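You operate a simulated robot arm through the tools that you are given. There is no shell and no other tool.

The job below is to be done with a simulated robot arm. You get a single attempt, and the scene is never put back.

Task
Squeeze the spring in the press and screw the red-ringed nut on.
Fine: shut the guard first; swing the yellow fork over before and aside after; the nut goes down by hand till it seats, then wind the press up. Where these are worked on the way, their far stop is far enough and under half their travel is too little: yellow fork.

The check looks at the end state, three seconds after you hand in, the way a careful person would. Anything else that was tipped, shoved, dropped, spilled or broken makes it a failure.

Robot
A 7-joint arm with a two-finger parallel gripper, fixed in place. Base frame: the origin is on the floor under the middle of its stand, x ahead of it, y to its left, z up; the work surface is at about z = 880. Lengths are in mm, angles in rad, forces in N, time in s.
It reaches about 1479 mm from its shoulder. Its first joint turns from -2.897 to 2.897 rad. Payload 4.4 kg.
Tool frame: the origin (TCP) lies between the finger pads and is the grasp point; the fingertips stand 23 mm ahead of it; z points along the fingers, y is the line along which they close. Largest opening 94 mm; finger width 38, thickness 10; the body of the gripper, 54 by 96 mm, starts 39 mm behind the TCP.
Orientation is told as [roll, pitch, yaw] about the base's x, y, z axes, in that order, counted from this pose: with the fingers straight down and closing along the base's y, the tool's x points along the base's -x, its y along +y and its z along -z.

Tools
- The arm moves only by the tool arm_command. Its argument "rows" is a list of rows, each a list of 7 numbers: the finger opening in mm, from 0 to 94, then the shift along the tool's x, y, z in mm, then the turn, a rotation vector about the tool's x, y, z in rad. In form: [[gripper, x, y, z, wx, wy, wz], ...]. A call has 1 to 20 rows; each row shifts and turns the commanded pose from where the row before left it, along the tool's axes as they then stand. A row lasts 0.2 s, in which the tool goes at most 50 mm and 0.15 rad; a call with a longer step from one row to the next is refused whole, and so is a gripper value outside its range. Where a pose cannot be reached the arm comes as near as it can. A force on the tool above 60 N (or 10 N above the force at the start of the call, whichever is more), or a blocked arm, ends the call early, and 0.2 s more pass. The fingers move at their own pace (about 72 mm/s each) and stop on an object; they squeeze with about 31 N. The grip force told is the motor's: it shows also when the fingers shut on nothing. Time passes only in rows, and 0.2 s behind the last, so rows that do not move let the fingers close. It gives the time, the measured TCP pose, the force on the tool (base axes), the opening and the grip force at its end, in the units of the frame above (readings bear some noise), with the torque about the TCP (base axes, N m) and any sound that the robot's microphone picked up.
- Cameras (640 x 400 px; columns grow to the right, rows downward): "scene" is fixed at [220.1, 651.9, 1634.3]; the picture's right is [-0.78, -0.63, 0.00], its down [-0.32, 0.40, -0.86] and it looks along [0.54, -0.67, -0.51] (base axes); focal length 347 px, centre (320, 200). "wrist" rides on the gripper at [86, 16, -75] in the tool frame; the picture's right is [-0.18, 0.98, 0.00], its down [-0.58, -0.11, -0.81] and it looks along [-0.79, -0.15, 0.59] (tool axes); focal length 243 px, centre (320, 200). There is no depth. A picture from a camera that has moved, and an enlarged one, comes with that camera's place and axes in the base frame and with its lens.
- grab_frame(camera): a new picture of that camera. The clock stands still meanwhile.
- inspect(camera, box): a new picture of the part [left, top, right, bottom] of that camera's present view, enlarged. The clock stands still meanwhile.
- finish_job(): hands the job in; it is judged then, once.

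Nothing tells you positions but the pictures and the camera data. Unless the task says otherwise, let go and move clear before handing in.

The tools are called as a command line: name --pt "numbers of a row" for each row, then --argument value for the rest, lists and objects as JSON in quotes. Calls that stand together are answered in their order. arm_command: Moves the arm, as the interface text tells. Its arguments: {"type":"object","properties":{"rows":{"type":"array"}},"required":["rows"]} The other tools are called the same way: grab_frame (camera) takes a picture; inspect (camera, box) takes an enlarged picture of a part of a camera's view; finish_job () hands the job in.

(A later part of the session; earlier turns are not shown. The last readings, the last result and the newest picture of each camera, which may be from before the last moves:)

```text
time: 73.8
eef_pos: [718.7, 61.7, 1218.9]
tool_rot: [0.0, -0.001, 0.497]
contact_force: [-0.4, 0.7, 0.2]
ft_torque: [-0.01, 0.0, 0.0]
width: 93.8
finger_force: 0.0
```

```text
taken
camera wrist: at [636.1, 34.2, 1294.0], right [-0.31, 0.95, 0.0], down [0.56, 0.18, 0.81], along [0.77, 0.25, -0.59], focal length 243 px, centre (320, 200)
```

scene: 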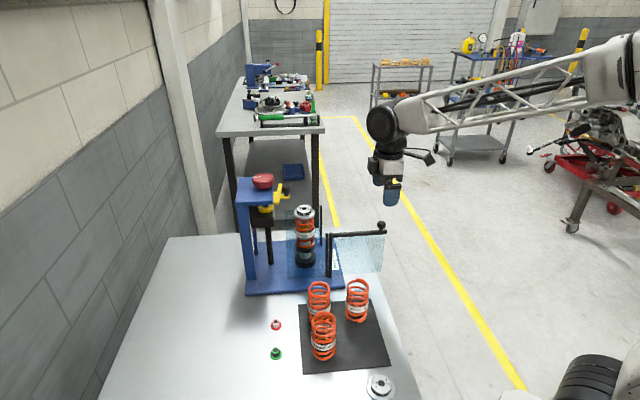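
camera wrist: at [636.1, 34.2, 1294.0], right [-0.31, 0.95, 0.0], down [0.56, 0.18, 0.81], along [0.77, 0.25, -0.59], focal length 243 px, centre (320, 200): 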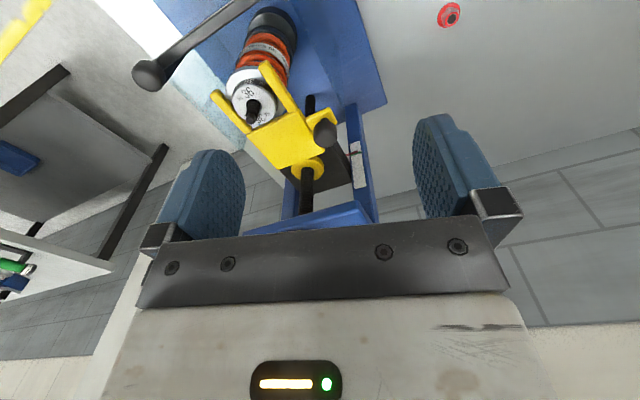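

inspect --camera "wrist" --box '[330, 110, 390, 200]'

inspect --camera "wrist" --box '[200, 40, 360, 190]'

```text
4.44 times, centred on (360, 155) of wrist
camera zoom: at [636.1, 34.2, 1294.0], right [-0.31, 0.95, 0.0], down [0.56, 0.18, 0.81], along [0.77, 0.25, -0.59], focal length 1078 px, centre (142, 400)
```

zoom: 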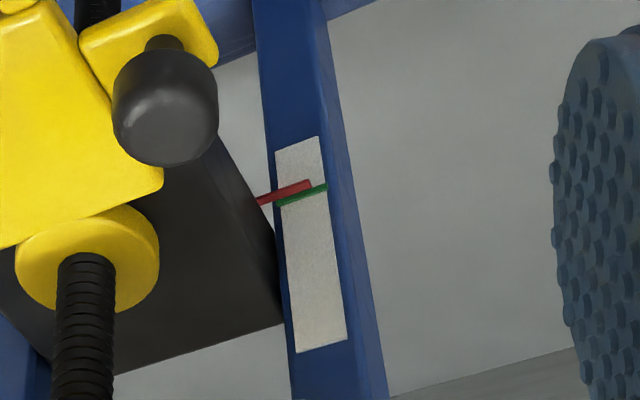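

```text
2.67 times, centred on (280, 115) of wrist
camera zoom: at [636.1, 34.2, 1294.0], right [-0.31, 0.95, 0.0], down [0.56, 0.18, 0.81], along [0.77, 0.25, -0.59], focal length 647 px, centre (427, 427)
```

zoom: 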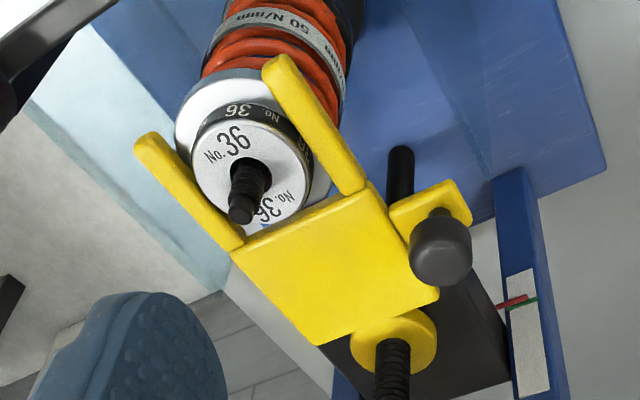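

The pointer is on the green mark once parallax is allowed for, and the rod now stands about 25 mm above the cap, whose top is near z 1073. Now for the red-ringed nut near (696, 247): I will move above it for a close look.

arm_command --pt "94 -13.6 34.7 0 0 0 0" --pt "94 -13.6 34.7 0 0 0 0" --pt "94 -13.6 34.7 0 0 0 0" --pt "94 -13.6 34.7 0 0 0 0" --pt "94 -13.6 34.7 0 0 0 0" --pt "94 0 0 0 0 0 0.124" --pt "94 0 0 20 0 0 0.124" --pt "94 0 0 40 0 0 0.124" --pt "94 0 0 40 0 0 0.125" --pt "94 0 0 40 0 0 0" --pt "94 0 0 40 0 0 0" --pt "94 0 0 20 0 0 0" --pt "94 0 0 0 0 0 0"

grab_frame --camera "wrist"

grab_frame --camera "scene"

```text
time: 76.7
eef_pos: [698.1, 245.4, 1020.2]
tool_rot: [0.001, -0.001, 0.0]
contact_force: [-0.6, -0.3, 0.0]
ft_torque: [-0.03, 0.03, 0.02]
width: 94.2
finger_force: 0.1
```

```text
taken
camera wrist: at [611.8, 262.1, 1095.3], right [0.18, 0.98, 0.0], down [0.58, -0.11, 0.81], along [0.79, -0.15, -0.59], focal length 243 px, centre (320, 200)
```

wrist: 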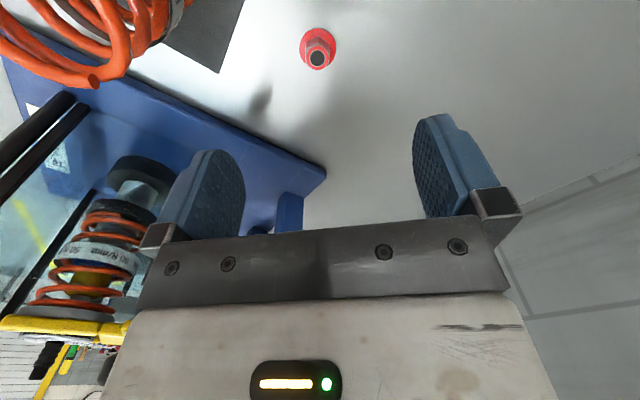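

```text
taken
```

scene: 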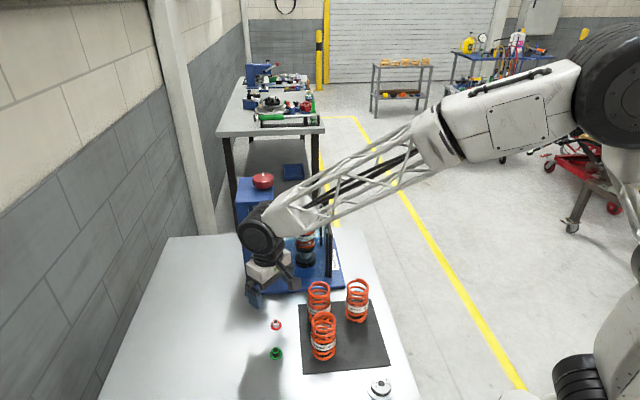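

inspect --camera "wrist" --box '[280, 10, 360, 90]'

inspect --camera "scene" --box '[230, 160, 350, 300]'

```text
5.00 times, centred on (320, 50) of wrist
camera zoom: at [611.8, 262.1, 1095.3], right [0.18, 0.98, 0.0], down [0.58, -0.11, 0.81], along [0.79, -0.15, -0.59], focal length 1213 px, centre (320, 950)
```

zoom: 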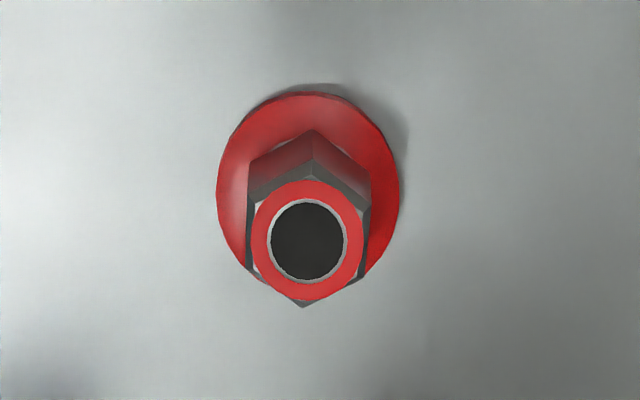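

```text
2.86 times, centred on (290, 230) of scene
camera zoom: at [220.1, 651.9, 1634.3], right [-0.78, -0.63, 0.0], down [-0.32, 0.4, -0.86], along [0.54, -0.67, -0.51], focal length 992 px, centre (406, 114)
```

zoom: 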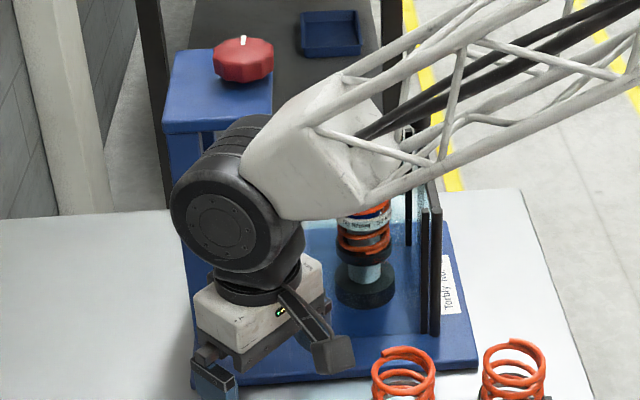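

The nut is at about (694, 245), 22 mm tall, and two of its flats face nearly along y at a yaw of about -0.19 rad. I will turn to match, come down to just above its flange and check the position.

arm_command --pt "80 4.5 -0.8 0 0 0 0" --pt "70 0 0 20 0 0 0.095" --pt "60 0 0 25 0 0 0.095" --pt "50 0 0 25 0 0 0" --pt "50 0 0 0 0 0 0"

grab_frame --camera "wrist"

inspect --camera "wrist" --box '[270, 60, 370, 160]'

```text
time: 77.8
eef_pos: [694.7, 245.3, 950.1]
tool_rot: [0.0, -0.001, -0.191]
contact_force: [-0.5, -0.4, 0.0]
ft_torque: [0.0, -0.02, 0.01]
width: 50.1
finger_force: 0.1
```

```text
taken
camera wrist: at [612.4, 277.3, 1024.1], right [0.37, 0.93, 0.0], down [0.55, -0.22, 0.81], along [0.75, -0.3, -0.59], focal length 243 px, centre (320, 200)
```

wrist: 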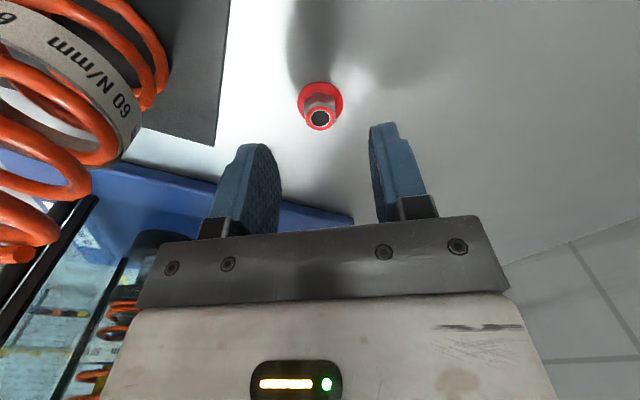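

```text
4.00 times, centred on (320, 110) of wrist
camera zoom: at [612.4, 277.3, 1024.1], right [0.37, 0.93, 0.0], down [0.55, -0.22, 0.81], along [0.75, -0.3, -0.59], focal length 970 px, centre (320, 560)
```

zoom: 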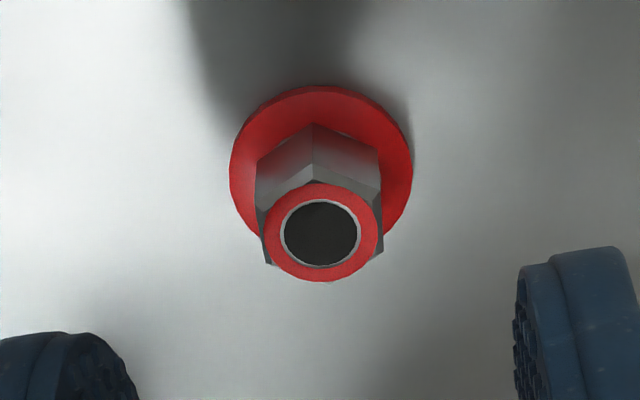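

arm_command --pt "50 1.7 -0.3 10 0 0 0.04" --pt "50 0 0 15 0 0 0" --pt "50 0 0 10 0 0 0" --pt "50 0 0 5 0 0 0" --pt "50 0 0 0 0 0 0"

grab_frame --camera "wrist"

inspect --camera "scene" --box '[240, 280, 340, 380]'

```text
time: 79.0
eef_pos: [690.9, 244.4, 910.1]
tool_rot: [0.0, -0.002, -0.229]
contact_force: [0.2, 0.2, 0.4]
ft_torque: [0.01, 0.01, 0.02]
width: 50.1
finger_force: 0.1
```

```text
taken
camera wrist: at [611.3, 280.5, 984.9], right [0.4, 0.92, 0.0], down [0.54, -0.24, 0.81], along [0.74, -0.33, -0.59], focal length 243 px, centre (320, 200)
```

wrist: 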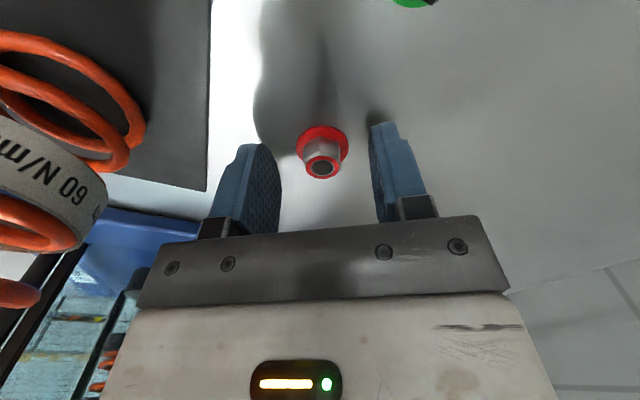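

```text
4.00 times, centred on (290, 330) of scene
camera zoom: at [220.1, 651.9, 1634.3], right [-0.78, -0.63, 0.0], down [-0.32, 0.4, -0.86], along [0.54, -0.67, -0.51], focal length 1389 px, centre (440, -320)
```

zoom: 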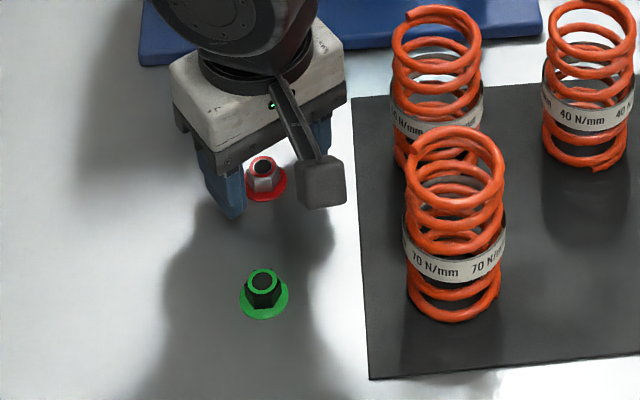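

The nut stands between the fingers, just above its flange. I will close on it.

arm_command --pt "36 0 0 0 0 0 0" --pt "24 0 0 0 0 0 0" --pt "10 0 0 0 0 0 0" --pt "10 0 0 0 0 0 0" --pt "10 0 0 0 0 0 0"

inspect --camera "wrist" --box '[230, 100, 410, 230]'

```text
time: 80.2
eef_pos: [690.9, 244.6, 911.0]
tool_rot: [0.0, -0.003, -0.229]
contact_force: [0.3, 0.4, 0.9]
ft_torque: [0.01, 0.0, -0.02]
width: 18.4
finger_force: 31.1
```

```text
3.08 times, centred on (320, 165) of wrist
camera zoom: at [611.3, 280.4, 984.9], right [0.4, 0.92, 0.0], down [0.54, -0.24, 0.81], along [0.74, -0.33, -0.59], focal length 746 px, centre (320, 308)
```

zoom: 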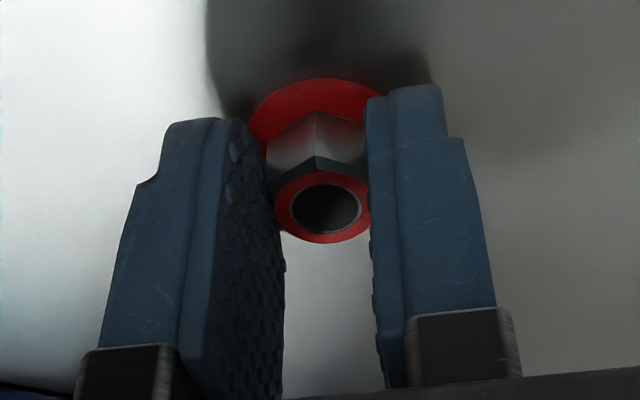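

The nut is held at 18.4 mm across its flats and centred under the gripper. I will lift it well clear and turn the wrist toward the start of a long clockwise stroke.

arm_command --pt "10 0 0 -10 0 0 0" --pt "10 0 0 -30 0 0 0" --pt "10 0 0 -40 0 0 0" --pt "10 0 0 -40 0 0 0" --pt "10 0 0 -40 0 0 0" --pt "10 0 0 -40 0 0 -0.14" --pt "10 0 0 -40 0 0 -0.14" --pt "10 0 0 -40 0 0 -0.14" --pt "10 0 0 -40 0 0 -0.14" --pt "10 0 0 -19 0 0 -0.14" --pt "10 0 0 0 0 0 -0.14" --pt "10 0 0 0 0 0 -0.14" --pt "10 0 0 0 0 0 -0.14" --pt "10 0 0 0 0 0 -0.14" --pt "10 0 0 0 0 0 -0.14" --pt "10 0 0 0 0 0 -0.14" --pt "10 0 0 0 0 0 0"

grab_frame --camera "wrist"

```text
time: 83.8
eef_pos: [690.9, 244.4, 1249.1]
tool_rot: [-0.001, 0.0, 1.31]
contact_force: [0.4, 0.7, 0.2]
ft_torque: [0.03, -0.05, -0.04]
width: 18.7
finger_force: 31.2
```

```text
taken
camera wrist: at [654.1, 165.6, 1323.2], right [-0.9, 0.43, 0.0], down [0.25, 0.53, 0.81], along [0.35, 0.73, -0.59], focal length 243 px, centre (320, 200)
```

wrist: 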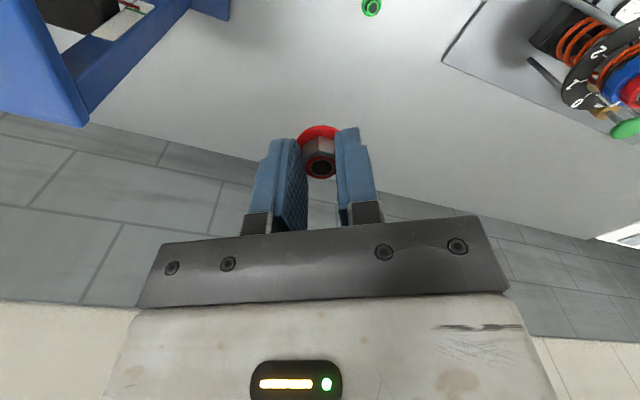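

arm_command --pt "10 32.6 -26 0 0 0 0" --pt "10 32.6 -26 0 0 0 0" --pt "10 32.6 -26 0 0 0 0" --pt "10 32.6 -26 0 0 0 0" --pt "10 32.6 -26 0 0 0 0" --pt "10 32.7 -25.9 0 0 0 0" --pt "10 0 0 30 0 0 0" --pt "10 0 0 30 0 0 0" --pt "10 0 0 24 0 0 0" --pt "10 0 0 0 0 0 0"

grab_frame --camera "wrist"

inspect --camera "wrist" --box '[260, 60, 380, 190]'

inspect --camera "scene" --box '[270, 150, 350, 230]'

```text
time: 86.0
eef_pos: [791.3, 14.9, 1163.8]
tool_rot: [-0.002, 0.0, 1.311]
contact_force: [0.9, 0.9, 0.3]
ft_torque: [0.0, 0.02, -0.03]
width: 18.7
finger_force: 31.2
```

```text
taken
camera wrist: at [753.8, -64.4, 1238.4], right [-0.9, 0.43, 0.0], down [0.25, 0.53, 0.81], along [0.35, 0.73, -0.59], focal length 243 px, centre (320, 200)
```

wrist: 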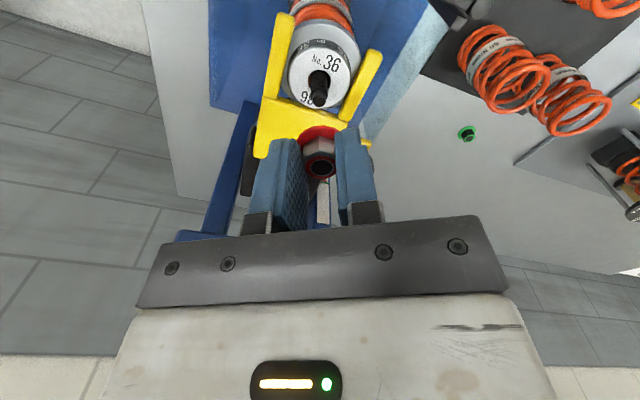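

```text
3.08 times, centred on (320, 125) of wrist
camera zoom: at [753.8, -64.4, 1238.4], right [-0.9, 0.43, 0.0], down [0.25, 0.53, 0.81], along [0.35, 0.73, -0.59], focal length 746 px, centre (320, 431)
```

zoom: 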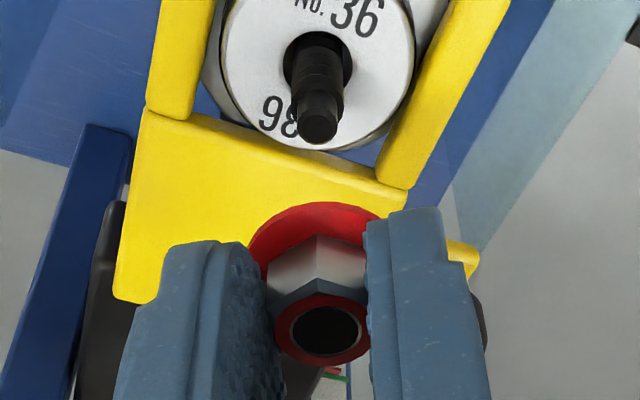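

```text
5.00 times, centred on (310, 190) of scene
camera zoom: at [220.1, 651.9, 1634.3], right [-0.78, -0.63, 0.0], down [-0.32, 0.4, -0.86], along [0.54, -0.67, -0.51], focal length 1736 px, centre (370, 250)
```

zoom: 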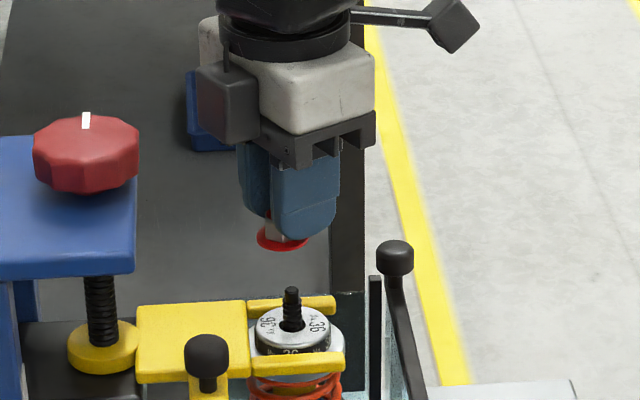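

The nut is held and the rod tip is visible below it, close to centred. To centre precisely I will look from two more wrist angles before lowering.

arm_command --pt "10 0 0 0 0 0 0.1428" --pt "10 0 0 0 0 0 0.1428" --pt "10 0 0 0 0 0 0.1428" --pt "10 0 0 0 0 0 0.1428" --pt "10 0 0 0 0 0 0.1428" --pt "10 0 0 0 0 0 0.1428" --pt "10 0 0 0 0 0 0.1428" --pt "10 0 0 0 0 0 0.1428" --pt "10 0 0 0 0 0 0.1428" --pt "10 0 0 0 0 0 0.1428" --pt "10 0 0 0 0 0 0.1428" --pt "10 0 0 0 0 0 0" --pt "10 0 0 0 0 0 0"

inspect --camera "wrist" --box '[260, 60, 380, 190]'

arm_command --pt "10 0 0 0 0 0 0.1428" --pt "10 0 0 0 0 0 0.1428" --pt "10 0 0 0 0 0 0.1428" --pt "10 0 0 0 0 0 0.1428" --pt "10 0 0 0 0 0 0.1428" --pt "10 0 0 0 0 0 0.1428" --pt "10 0 0 0 0 0 0.1428" --pt "10 0 0 0 0 0 0.1428" --pt "10 0 0 0 0 0 0.1428" --pt "10 0 0 0 0 0 0.1428" --pt "10 0 0 0 0 0 0.1428" --pt "10 0 0 0 0 0 0" --pt "10 0 0 0 0 0 0"

inspect --camera "wrist" --box '[260, 60, 380, 190]'

```text
time: 88.8
eef_pos: [791.9, 16.3, 1165.1]
tool_rot: [0.0, -0.003, -0.263]
contact_force: [-0.2, 0.7, -0.5]
ft_torque: [0.04, -0.01, -0.02]
width: 18.6
finger_force: 31.0
```

```text
3.08 times, centred on (320, 125) of wrist
camera zoom: at [712.5, 54.1, 1239.6], right [0.43, 0.9, 0.0], down [0.53, -0.26, 0.81], along [0.73, -0.35, -0.59], focal length 746 px, centre (320, 431)
```

zoom: 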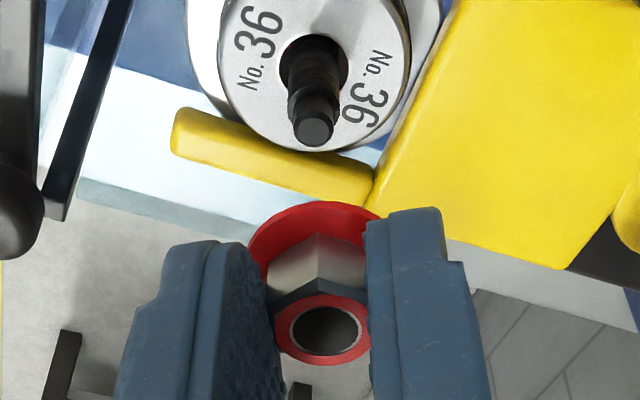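

```text
time: 91.7
eef_pos: [791.5, 15.6, 1165.3]
tool_rot: [0.0, 0.001, -1.83]
contact_force: [0.9, -0.4, -1.3]
ft_torque: [0.01, -0.02, -0.05]
width: 18.4
finger_force: 30.9
```

```text
3.08 times, centred on (320, 125) of wrist
camera zoom: at [830.6, 95.1, 1239.7], right [0.9, -0.43, 0.0], down [-0.26, -0.53, 0.81], along [-0.35, -0.73, -0.59], focal length 746 px, centre (320, 431)
```

zoom: 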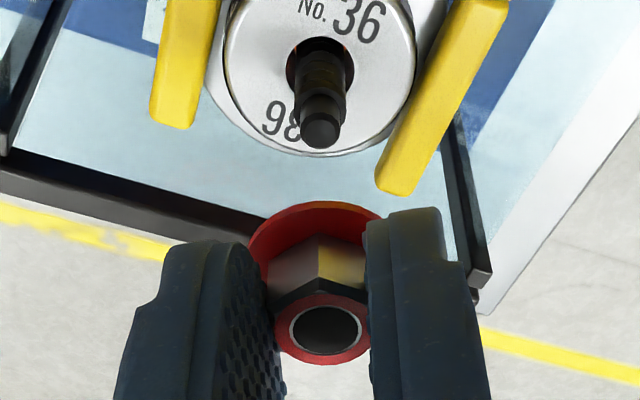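

inspect --camera "scene" --box '[285, 180, 325, 225]'

inspect --camera "wrist" --box '[290, 90, 350, 180]'

```text
8.89 times, centred on (305, 202) of scene
camera zoom: at [220.1, 651.9, 1634.3], right [-0.78, -0.63, 0.0], down [-0.32, 0.4, -0.86], along [0.54, -0.67, -0.51], focal length 3086 px, centre (453, 178)
```

zoom: 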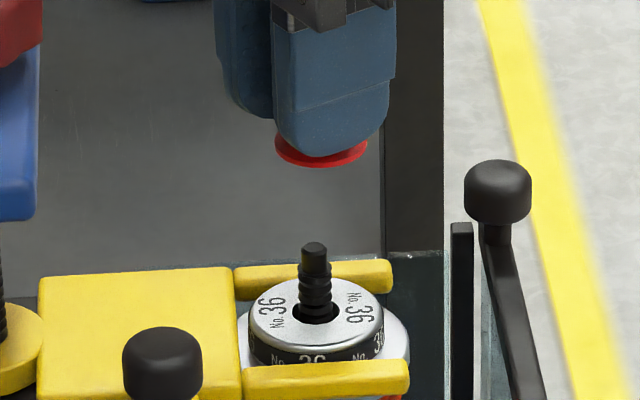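

```text
4.44 times, centred on (320, 135) of wrist
camera zoom: at [830.6, 95.1, 1239.7], right [0.9, -0.43, 0.0], down [-0.26, -0.53, 0.81], along [-0.35, -0.73, -0.59], focal length 1078 px, centre (320, 489)
```

zoom: 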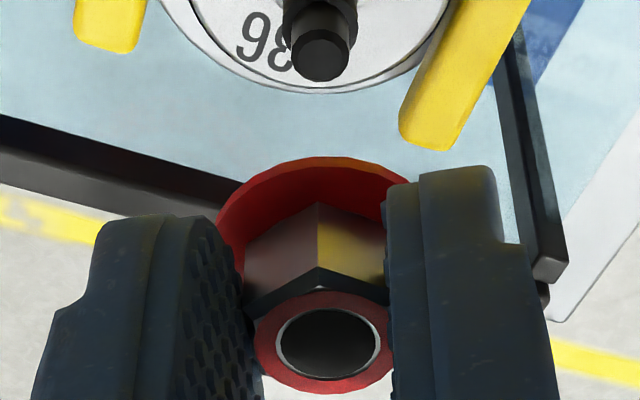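

The scene view shows the nut is actually gripped about 5.5 mm off the tool axis along the finger width, so I must turn about the nut's own axis. I will wind back to the start of a clockwise stroke, then place the nut's axis over the rod.

arm_command --pt "10 0 0 0 0 0 -0.141" --pt "10 0 0 0 0 0 -0.141" --pt "10 0 0 0 0 0 -0.141" --pt "10 0 0 0 0 0 -0.141" --pt "10 0 0 0 0 0 -0.141" --pt "10 0 0 0 0 0 -0.141" --pt "10 0 0 0 0 0 -0.141" --pt "10 0 0 0 0 0 -0.141" --pt "10 0 0 0 0 0 -0.141" --pt "10 0 0 0 0 0 -0.141" --pt "10 0 0 0 0 0 -0.141" --pt "10 0 0 0 0 0 -0.141" --pt "10 0 0 0 0 0 -0.141" --pt "10 0 0 0 0 0 -0.141" --pt "10 0 0 0 0 0 -0.141"

arm_command --pt "10 0 0 0 0 0 -0.141" --pt "10 0 0 0 0 0 -0.141" --pt "10 0 0 0 0 0 -0.141" --pt "10 0 0 0 0 0 -0.141" --pt "10 0 0 0 0 0 -0.141" --pt "10 0 0 0 0 0 -0.141" --pt "10 0 0 0 0 0 -0.141" --pt "10 0 0 0 0 0 -0.141" --pt "10 0 0 0 0 0 -0.141" --pt "10 0 0 0 0 0 -0.141" --pt "10 0 0 0 0 0 -0.141" --pt "10 0 0 0 0 0 -0.141" --pt "10 0 0 0 0 0 -0.141" --pt "10 0 0 0 0 0 -0.141" --pt "10 0 0 0 0 0 -0.141" --pt "10 6.3 0.65 0 0 0 0" --pt "10 0 0 0 0 0 0" --pt "10 0 0 0 0 0 0"

inspect --camera "scene" --box '[285, 180, 325, 225]'

inspect --camera "wrist" --box '[260, 60, 380, 190]'

```text
time: 94.8
eef_pos: [791.7, 15.6, 1165.2]
tool_rot: [0.002, -0.002, 0.287]
contact_force: [-0.2, 0.5, -0.7]
ft_torque: [0.03, -0.02, 0.0]
width: 18.3
finger_force: 31.3
```

```text
time: 98.7
eef_pos: [796.1, 10.1, 1163.8]
tool_rot: [0.001, 0.003, 2.4]
contact_force: [0.3, -0.4, -1.1]
ft_torque: [0.02, 0.02, 0.03]
width: 18.2
finger_force: 30.6
```

```text
8.89 times, centred on (305, 202) of scene
camera zoom: at [220.1, 651.9, 1634.3], right [-0.78, -0.63, 0.0], down [-0.32, 0.4, -0.86], along [0.54, -0.67, -0.51], focal length 3086 px, centre (453, 178)
```

zoom: 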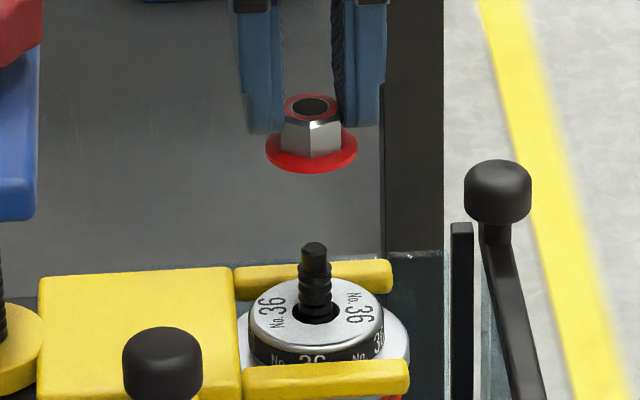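

```text
3.08 times, centred on (320, 125) of wrist
camera zoom: at [849.0, -59.6, 1239.2], right [-0.8, -0.6, 0.0], down [-0.36, 0.47, 0.81], along [-0.48, 0.64, -0.59], focal length 746 px, centre (320, 431)
```

zoom: 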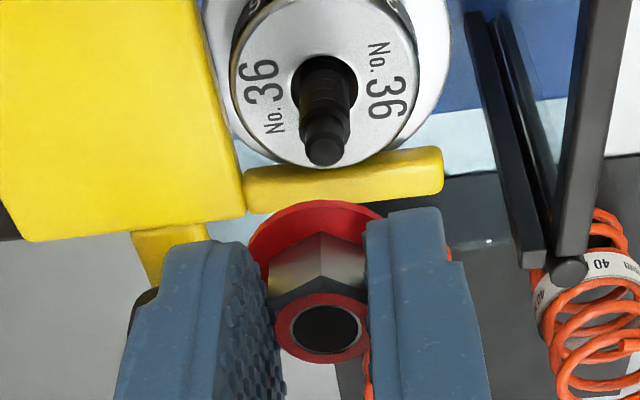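

The nut now lines up with the rod in both views to within half a millimetre. I will lower toward the rod tip and then feel for contact slowly.

arm_command --pt "10 0 0 15 0 0 0" --pt "10 0 0 10 0 0 0" --pt "10 0 0 6 0 0 0" --pt "10 0 0 0 0 0 0" --pt "10 0 0 0 0 0 0"

inspect --camera "scene" --box '[285, 180, 325, 225]'

inspect --camera "wrist" --box '[260, 60, 380, 190]'

```text
time: 99.8
eef_pos: [796.0, 10.9, 1133.6]
tool_rot: [0.0, -0.001, 2.4]
contact_force: [-0.5, -0.7, -0.5]
ft_torque: [0.01, 0.0, -0.02]
width: 18.1
finger_force: 31.1
```

```text
8.89 times, centred on (305, 202) of scene
camera zoom: at [220.1, 651.9, 1634.3], right [-0.78, -0.63, 0.0], down [-0.32, 0.4, -0.86], along [0.54, -0.67, -0.51], focal length 3086 px, centre (453, 178)
```

zoom: 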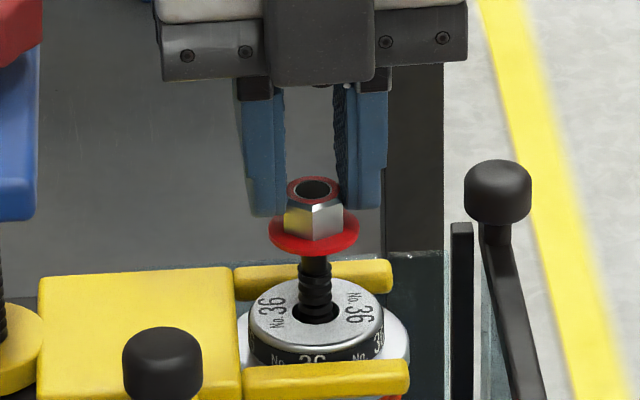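

```text
3.08 times, centred on (320, 125) of wrist
camera zoom: at [849.0, -59.8, 1208.3], right [-0.8, -0.6, 0.0], down [-0.36, 0.47, 0.81], along [-0.48, 0.64, -0.59], focal length 746 px, centre (320, 431)
```

zoom: 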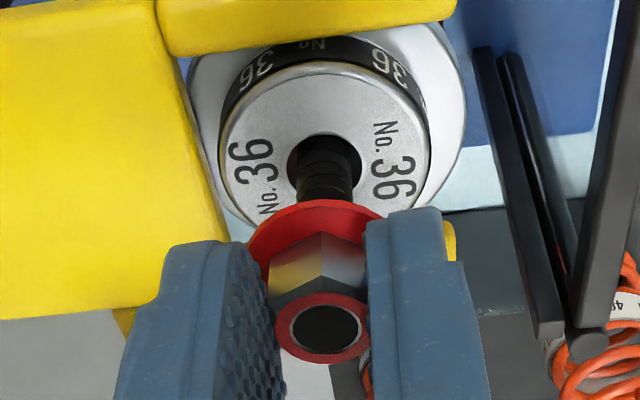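

arm_command --pt "10 0 0 2 0 0 0" --pt "10 0 0 2 0 0 0" --pt "10 0 0 1.5 0 0 0" --pt "10 0 0 1.5 0 0 0" --pt "10 0 0 1.5 0 0 0" --pt "10 0 0 0 0 0 0"

inspect --camera "scene" --box '[285, 180, 325, 225]'

inspect --camera "wrist" --box '[290, 110, 350, 180]'

```text
time: 101.2
eef_pos: [796.4, 10.7, 1126.3]
tool_rot: [0.001, 0.0, 2.399]
contact_force: [0.6, 1.0, -0.4]
ft_torque: [0.01, 0.03, -0.01]
width: 18.3
finger_force: 31.0
```

```text
8.89 times, centred on (305, 202) of scene
camera zoom: at [220.1, 651.9, 1634.3], right [-0.78, -0.63, 0.0], down [-0.32, 0.4, -0.86], along [0.54, -0.67, -0.51], focal length 3086 px, centre (453, 178)
```

zoom: 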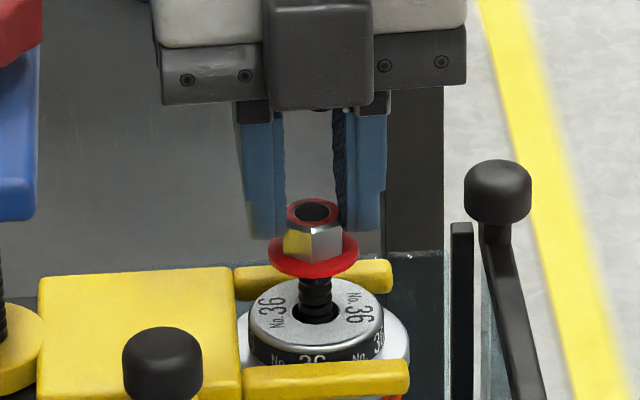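

```text
5.71 times, centred on (320, 145) of wrist
camera zoom: at [849.0, -59.2, 1200.2], right [-0.8, -0.6, 0.0], down [-0.36, 0.47, 0.81], along [-0.48, 0.64, -0.59], focal length 1386 px, centre (320, 514)
```

zoom: 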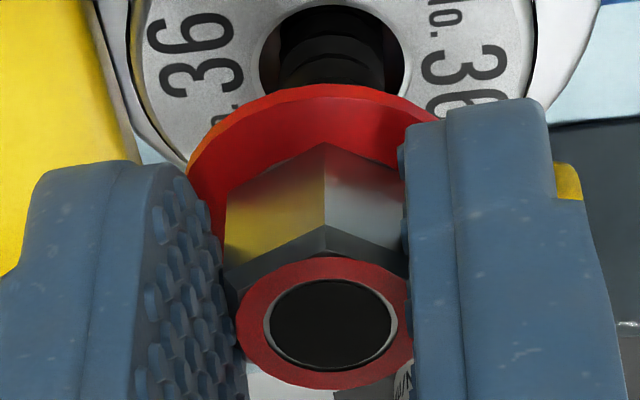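

No contact yet and the nut is over the pilot tip. I will continue slowly to the thread start.

arm_command --pt "10 0 0 1 0 0 0" --pt "10 0 0 1 0 0 0" --pt "10 0 0 1 0 0 0" --pt "10 0 0 0 0 0 0"

arm_command --pt "10 0 0 1 0 0 0" --pt "10 0 0 1 0 0 0" --pt "10 0 0 0 0 0 0"

```text
time: 102.2
eef_pos: [796.7, 10.4, 1123.7]
tool_rot: [-0.001, 0.0, 2.4]
contact_force: [0.0, 0.1, 0.3]
ft_torque: [0.01, 0.01, -0.01]
width: 18.2
finger_force: 31.4
```

```text
time: 103.0
eef_pos: [796.1, 11.8, 1120.8]
tool_rot: [0.0, 0.0, 2.4]
contact_force: [-0.7, 0.9, -0.4]
ft_torque: [-0.02, -0.02, 0.02]
width: 18.2
finger_force: 30.6
```

arm_command --pt "10 0 0 1 0 0 0" --pt "10 0 0 1 0 0 0" --pt "10 0 0 1 0 0 0" --pt "10 0 0 0 0 0 0"

inspect --camera "scene" --box '[285, 180, 325, 225]'

inspect --camera "wrist" --box '[290, 110, 350, 180]'

```text
time: 104.0
eef_pos: [795.8, 11.0, 1118.3]
tool_rot: [-0.001, 0.0, 2.402]
contact_force: [0.0, 0.3, -0.5]
ft_torque: [0.01, -0.01, -0.03]
width: 18.2
finger_force: 31.2
```

```text
8.89 times, centred on (305, 202) of scene
camera zoom: at [220.1, 651.9, 1634.3], right [-0.78, -0.63, 0.0], down [-0.32, 0.4, -0.86], along [0.54, -0.67, -0.51], focal length 3086 px, centre (453, 178)
```

zoom: 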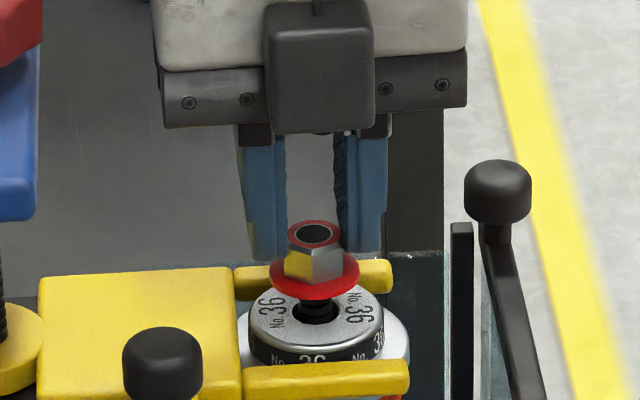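

```text
5.71 times, centred on (320, 145) of wrist
camera zoom: at [848.7, -59.2, 1192.2], right [-0.8, -0.6, 0.0], down [-0.36, 0.47, 0.81], along [-0.48, 0.64, -0.59], focal length 1386 px, centre (320, 514)
```

zoom: 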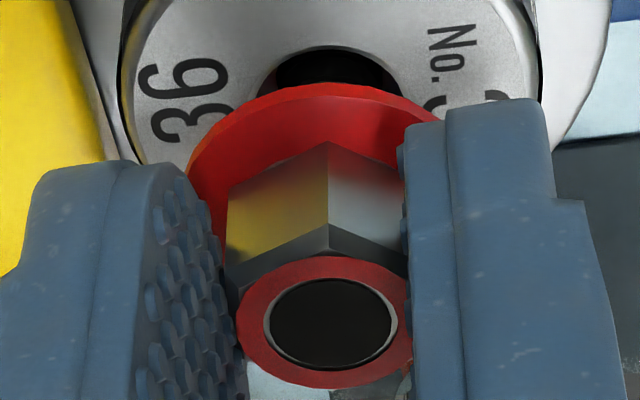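

arm_command --pt "10 0 0 1 0 0 0" --pt "10 0 0 1 0 0 0" --pt "10 0 0 0 0 0 0"

arm_command --pt "10 0 0 1 0 0 0" --pt "10 0 0 1 0 0 0" --pt "10 0 0 0 0 0 0"

inspect --camera "scene" --box '[285, 180, 325, 225]'

```text
time: 104.8
eef_pos: [795.1, 10.5, 1117.3]
tool_rot: [-0.003, 0.002, 2.4]
contact_force: [-7.4, 7.3, 17.2]
ft_torque: [0.39, 0.33, -0.01]
width: 18.4
finger_force: 30.7
```

```text
time: 105.7
eef_pos: [796.7, 10.9, 1114.5]
tool_rot: [-0.001, 0.003, 2.399]
contact_force: [-0.6, -8.0, 26.4]
ft_torque: [-0.11, 0.09, 0.06]
width: 18.2
finger_force: 31.3
```

```text
8.89 times, centred on (305, 202) of scene
camera zoom: at [220.1, 651.9, 1634.3], right [-0.78, -0.63, 0.0], down [-0.32, 0.4, -0.86], along [0.54, -0.67, -0.51], focal length 3086 px, centre (453, 178)
```

zoom: 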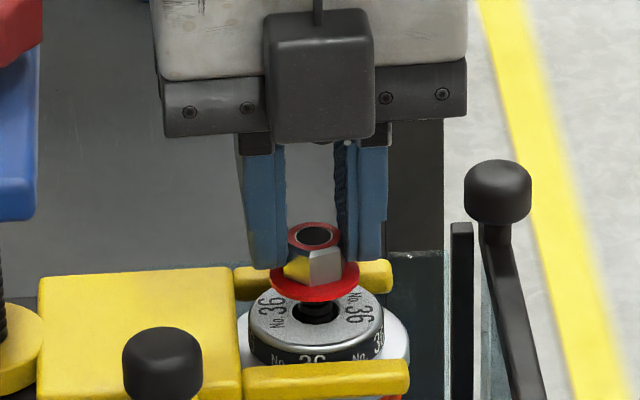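

inspect --camera "wrist" --box '[270, 90, 370, 190]'

inspect --camera "scene" --box '[298, 195, 314, 215]'

```text
4.00 times, centred on (320, 140) of wrist
camera zoom: at [849.1, -59.8, 1188.6], right [-0.8, -0.6, 0.0], down [-0.36, 0.47, 0.81], along [-0.48, 0.64, -0.59], focal length 970 px, centre (320, 440)
```

zoom: 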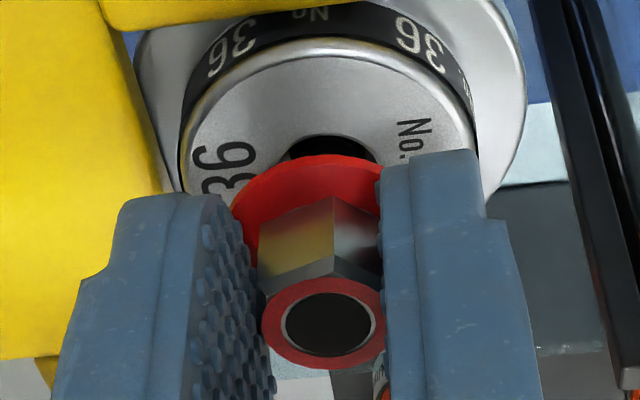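

```text
16.00 times, centred on (306, 205) of scene
camera zoom: at [220.1, 651.9, 1634.3], right [-0.78, -0.63, 0.0], down [-0.32, 0.4, -0.86], along [0.54, -0.67, -0.51], focal length 5555 px, centre (544, 120)
```

zoom: 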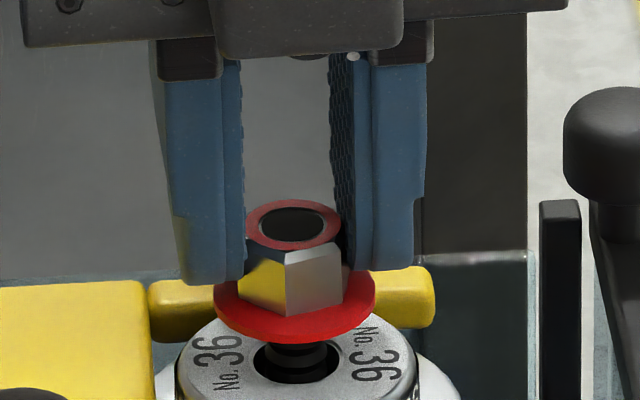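

The nut sits on the first thread with about 26 N of downward load and has slid slightly up in the grip to the flange. I will start turning clockwise about the nut's axis.

arm_command --pt "10 -0.02 0.48 0 0 0 0.1" --pt "10 -0.02 0.48 0 0 0 0.1" --pt "10 -0.02 0.48 0 0 0 0.1" --pt "10 -0.02 0.48 0 0 0 0.1" --pt "10 -0.02 0.48 0 0 0 0.1" --pt "10 -0.02 0.48 0 0 0 0.1" --pt "10 -0.02 0.48 0 0 0 0.1" --pt "10 -0.02 0.48 0 0 0 0.1" --pt "10 0 0 0 0 0 0"

inspect --camera "scene" --box '[285, 180, 325, 225]'

inspect --camera "wrist" --box '[270, 90, 370, 190]'

```text
time: 107.7
eef_pos: [792.4, 10.4, 1113.1]
tool_rot: [0.001, 0.0, 1.599]
contact_force: [-10.1, 1.6, -24.9]
ft_torque: [-0.09, 0.11, 0.02]
width: 18.4
finger_force: 31.4
```

```text
8.89 times, centred on (305, 202) of scene
camera zoom: at [220.1, 651.9, 1634.3], right [-0.78, -0.63, 0.0], down [-0.32, 0.4, -0.86], along [0.54, -0.67, -0.51], focal length 3086 px, centre (453, 178)
```

zoom: 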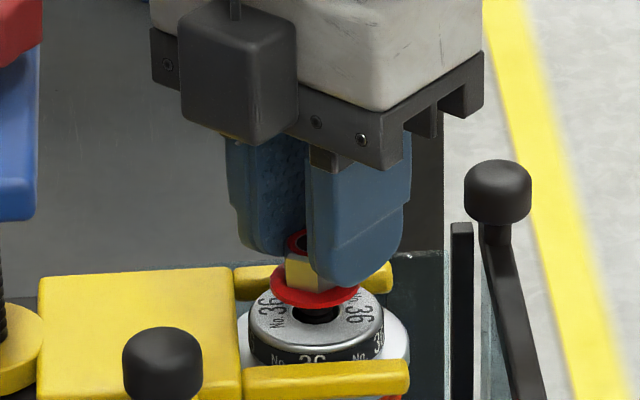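

```text
4.00 times, centred on (320, 140) of wrist
camera zoom: at [778.8, -76.1, 1187.6], right [-0.99, 0.16, 0.0], down [0.09, 0.58, 0.81], along [0.12, 0.8, -0.59], focal length 970 px, centre (320, 440)
```

zoom: 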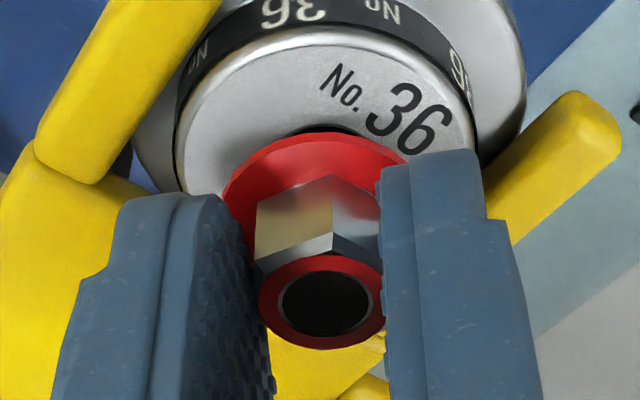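

The nut has bitten: the tool is now being pulled down, so the thread advances clockwise at about 3 mm for this 0.8 rad. I will follow it down while turning on.

arm_command --pt "10 0 0 1.2 0 0 0" --pt "10 -0.02 0.48 0.35 0 0 0.1" --pt "10 -0.02 0.48 0.35 0 0 0.1" --pt "10 -0.02 0.48 0.35 0 0 0.1" --pt "10 -0.02 0.48 0.35 0 0 0.1" --pt "10 0 0 0 0 0 0"

inspect --camera "scene" --box '[285, 180, 325, 225]'

inspect --camera "wrist" --box '[270, 90, 370, 190]'

```text
time: 109.0
eef_pos: [789.6, 10.5, 1112.7]
tool_rot: [-0.002, 0.0, 1.198]
contact_force: [-12.0, 31.1, 3.8]
ft_torque: [0.57, 0.25, 0.09]
width: 18.6
finger_force: 31.2
```

```text
8.89 times, centred on (305, 202) of scene
camera zoom: at [220.1, 651.9, 1634.3], right [-0.78, -0.63, 0.0], down [-0.32, 0.4, -0.86], along [0.54, -0.67, -0.51], focal length 3086 px, centre (453, 178)
```

zoom: 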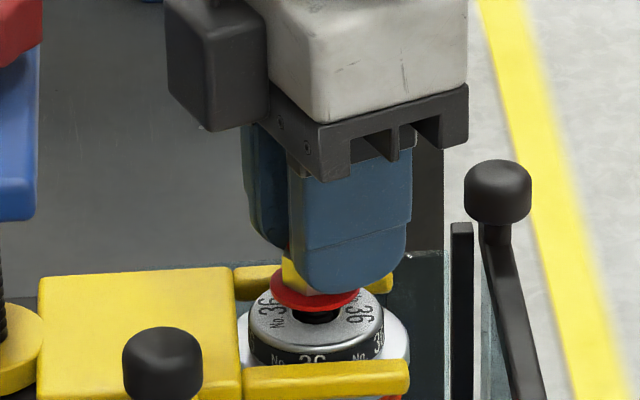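

```text
4.00 times, centred on (320, 140) of wrist
camera zoom: at [743.8, -65.0, 1186.6], right [-0.85, 0.53, 0.0], down [0.31, 0.5, 0.81], along [0.43, 0.68, -0.59], focal length 970 px, centre (320, 440)
```

zoom: 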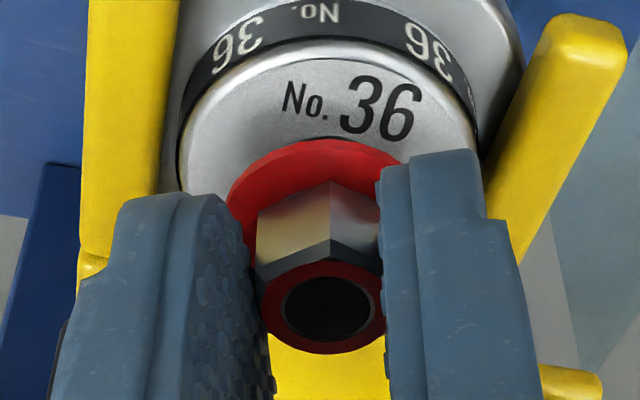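

arm_command --pt "10 -0.8 0.9 0.3 0 0 0" --pt "10 0 0.49 0.3 0 0 0.1" --pt "10 0 0.49 0.3 0 0 0.1" --pt "10 0 0.49 0.3 0 0 0.1" --pt "10 0 0.49 0.3 0 0 0.1" --pt "10 0 0 0 0 0 0"

inspect --camera "scene" --box '[285, 180, 325, 225]'

inspect --camera "wrist" --box '[270, 90, 370, 190]'

```text
time: 110.5
eef_pos: [787.3, 10.8, 1109.5]
tool_rot: [-0.001, -0.001, 0.797]
contact_force: [9.2, -19.4, 24.3]
ft_torque: [-0.29, -0.34, -0.11]
width: 18.7
finger_force: 31.4
```

```text
8.89 times, centred on (305, 202) of scene
camera zoom: at [220.1, 651.9, 1634.3], right [-0.78, -0.63, 0.0], down [-0.32, 0.4, -0.86], along [0.54, -0.67, -0.51], focal length 3086 px, centre (453, 178)
```

zoom: 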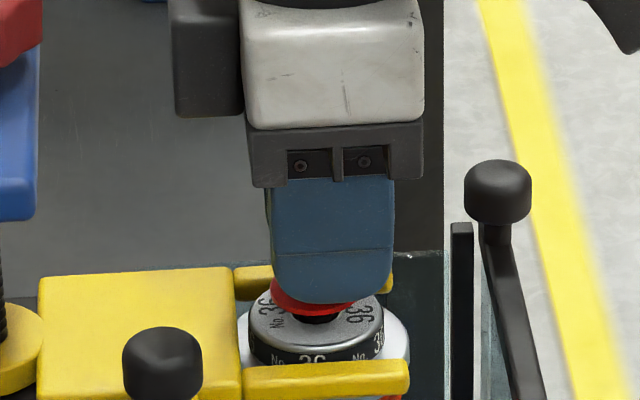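

```text
4.00 times, centred on (320, 140) of wrist
camera zoom: at [716.6, -39.5, 1184.1], right [-0.58, 0.82, 0.0], down [0.48, 0.34, 0.81], along [0.66, 0.46, -0.59], focal length 970 px, centre (320, 440)
```

zoom: 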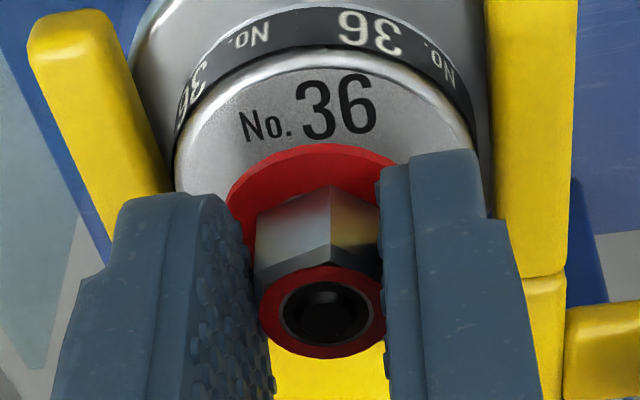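

arm_command --pt "10 0.4 -1.0 0 0 0 0" --pt "10 0 0 0 0 0 0"

```text
time: 111.0
eef_pos: [788.9, 10.6, 1109.9]
tool_rot: [0.0, -0.002, 0.8]
contact_force: [2.3, -6.5, 24.8]
ft_torque: [-0.02, -0.17, -0.04]
width: 18.4
finger_force: 31.5
```

arm_command --pt "10 0 0.2 0 0 0 0.1" --pt "10 0 0.49 0 0 0 0.1" --pt "10 0 0.49 0.1 0 0 0.1" --pt "10 0 0.49 0.1 0 0 0.1" --pt "10 0 0 0 0 0 0"

inspect --camera "scene" --box '[285, 180, 325, 225]'

inspect --camera "wrist" --box '[270, 90, 370, 190]'

```text
time: 112.2
eef_pos: [787.6, 12.9, 1108.4]
tool_rot: [-0.001, 0.0, 0.399]
contact_force: [18.4, 14.5, -1.7]
ft_torque: [0.27, -0.35, 0.01]
width: 18.3
finger_force: 30.7
```

```text
8.89 times, centred on (305, 202) of scene
camera zoom: at [220.1, 651.9, 1634.3], right [-0.78, -0.63, 0.0], down [-0.32, 0.4, -0.86], along [0.54, -0.67, -0.51], focal length 3086 px, centre (453, 178)
```

zoom: 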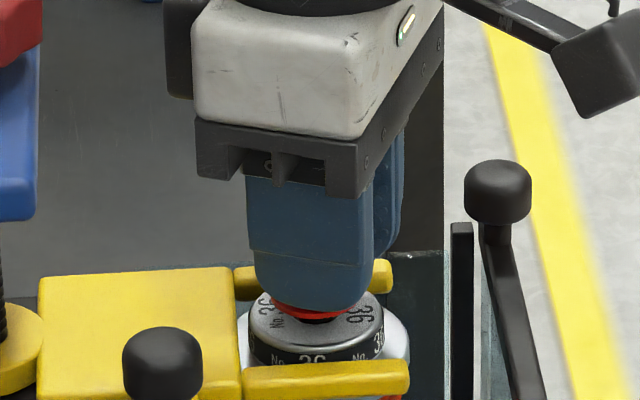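

```text
4.00 times, centred on (320, 140) of wrist
camera zoom: at [701.9, -6.2, 1182.4], right [-0.21, 0.98, 0.0], down [0.58, 0.13, 0.81], along [0.79, 0.17, -0.59], focal length 970 px, centre (320, 440)
```

zoom: 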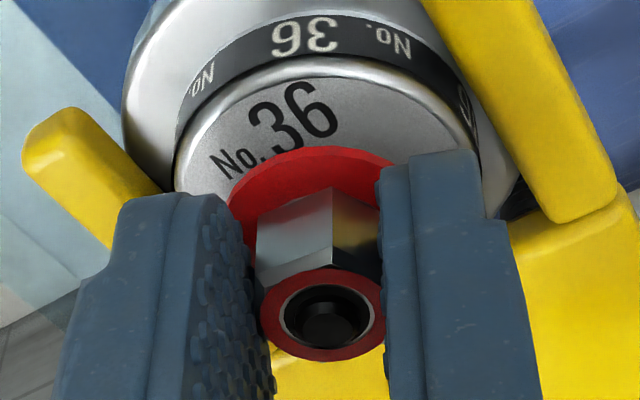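

Turning is going well, with the rod tip now visible inside the bore. I will keep following it down, watching for the seat.

arm_command --pt "10 -0.9 0.3 0.2 0 0 0" --pt "10 0 0.45 0.3 0 0 0.1" --pt "10 0 0.45 0.3 0 0 0.1" --pt "10 0 0.45 0.3 0 0 0.1" --pt "10 0 0.45 0.3 0 0 0.1" --pt "10 0 0 0 0 0 0"

inspect --camera "scene" --box '[285, 180, 325, 225]'

```text
time: 113.7
eef_pos: [788.0, 13.2, 1107.8]
tool_rot: [-0.001, 0.001, -0.001]
contact_force: [-12.7, 3.4, -21.3]
ft_torque: [0.03, 0.31, -0.01]
width: 18.4
finger_force: 31.7
```

```text
8.89 times, centred on (305, 202) of scene
camera zoom: at [220.1, 651.9, 1634.3], right [-0.78, -0.63, 0.0], down [-0.32, 0.4, -0.86], along [0.54, -0.67, -0.51], focal length 3086 px, centre (453, 178)
```

zoom: 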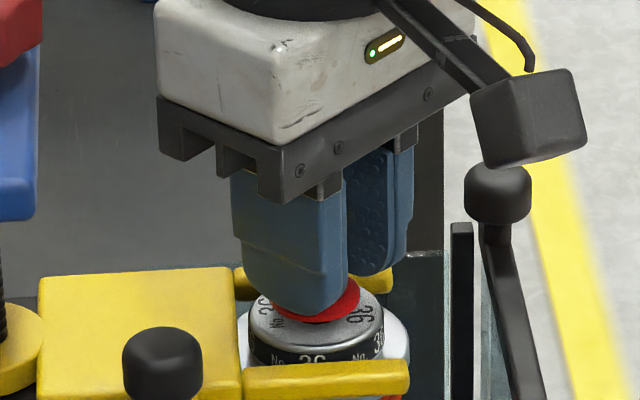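

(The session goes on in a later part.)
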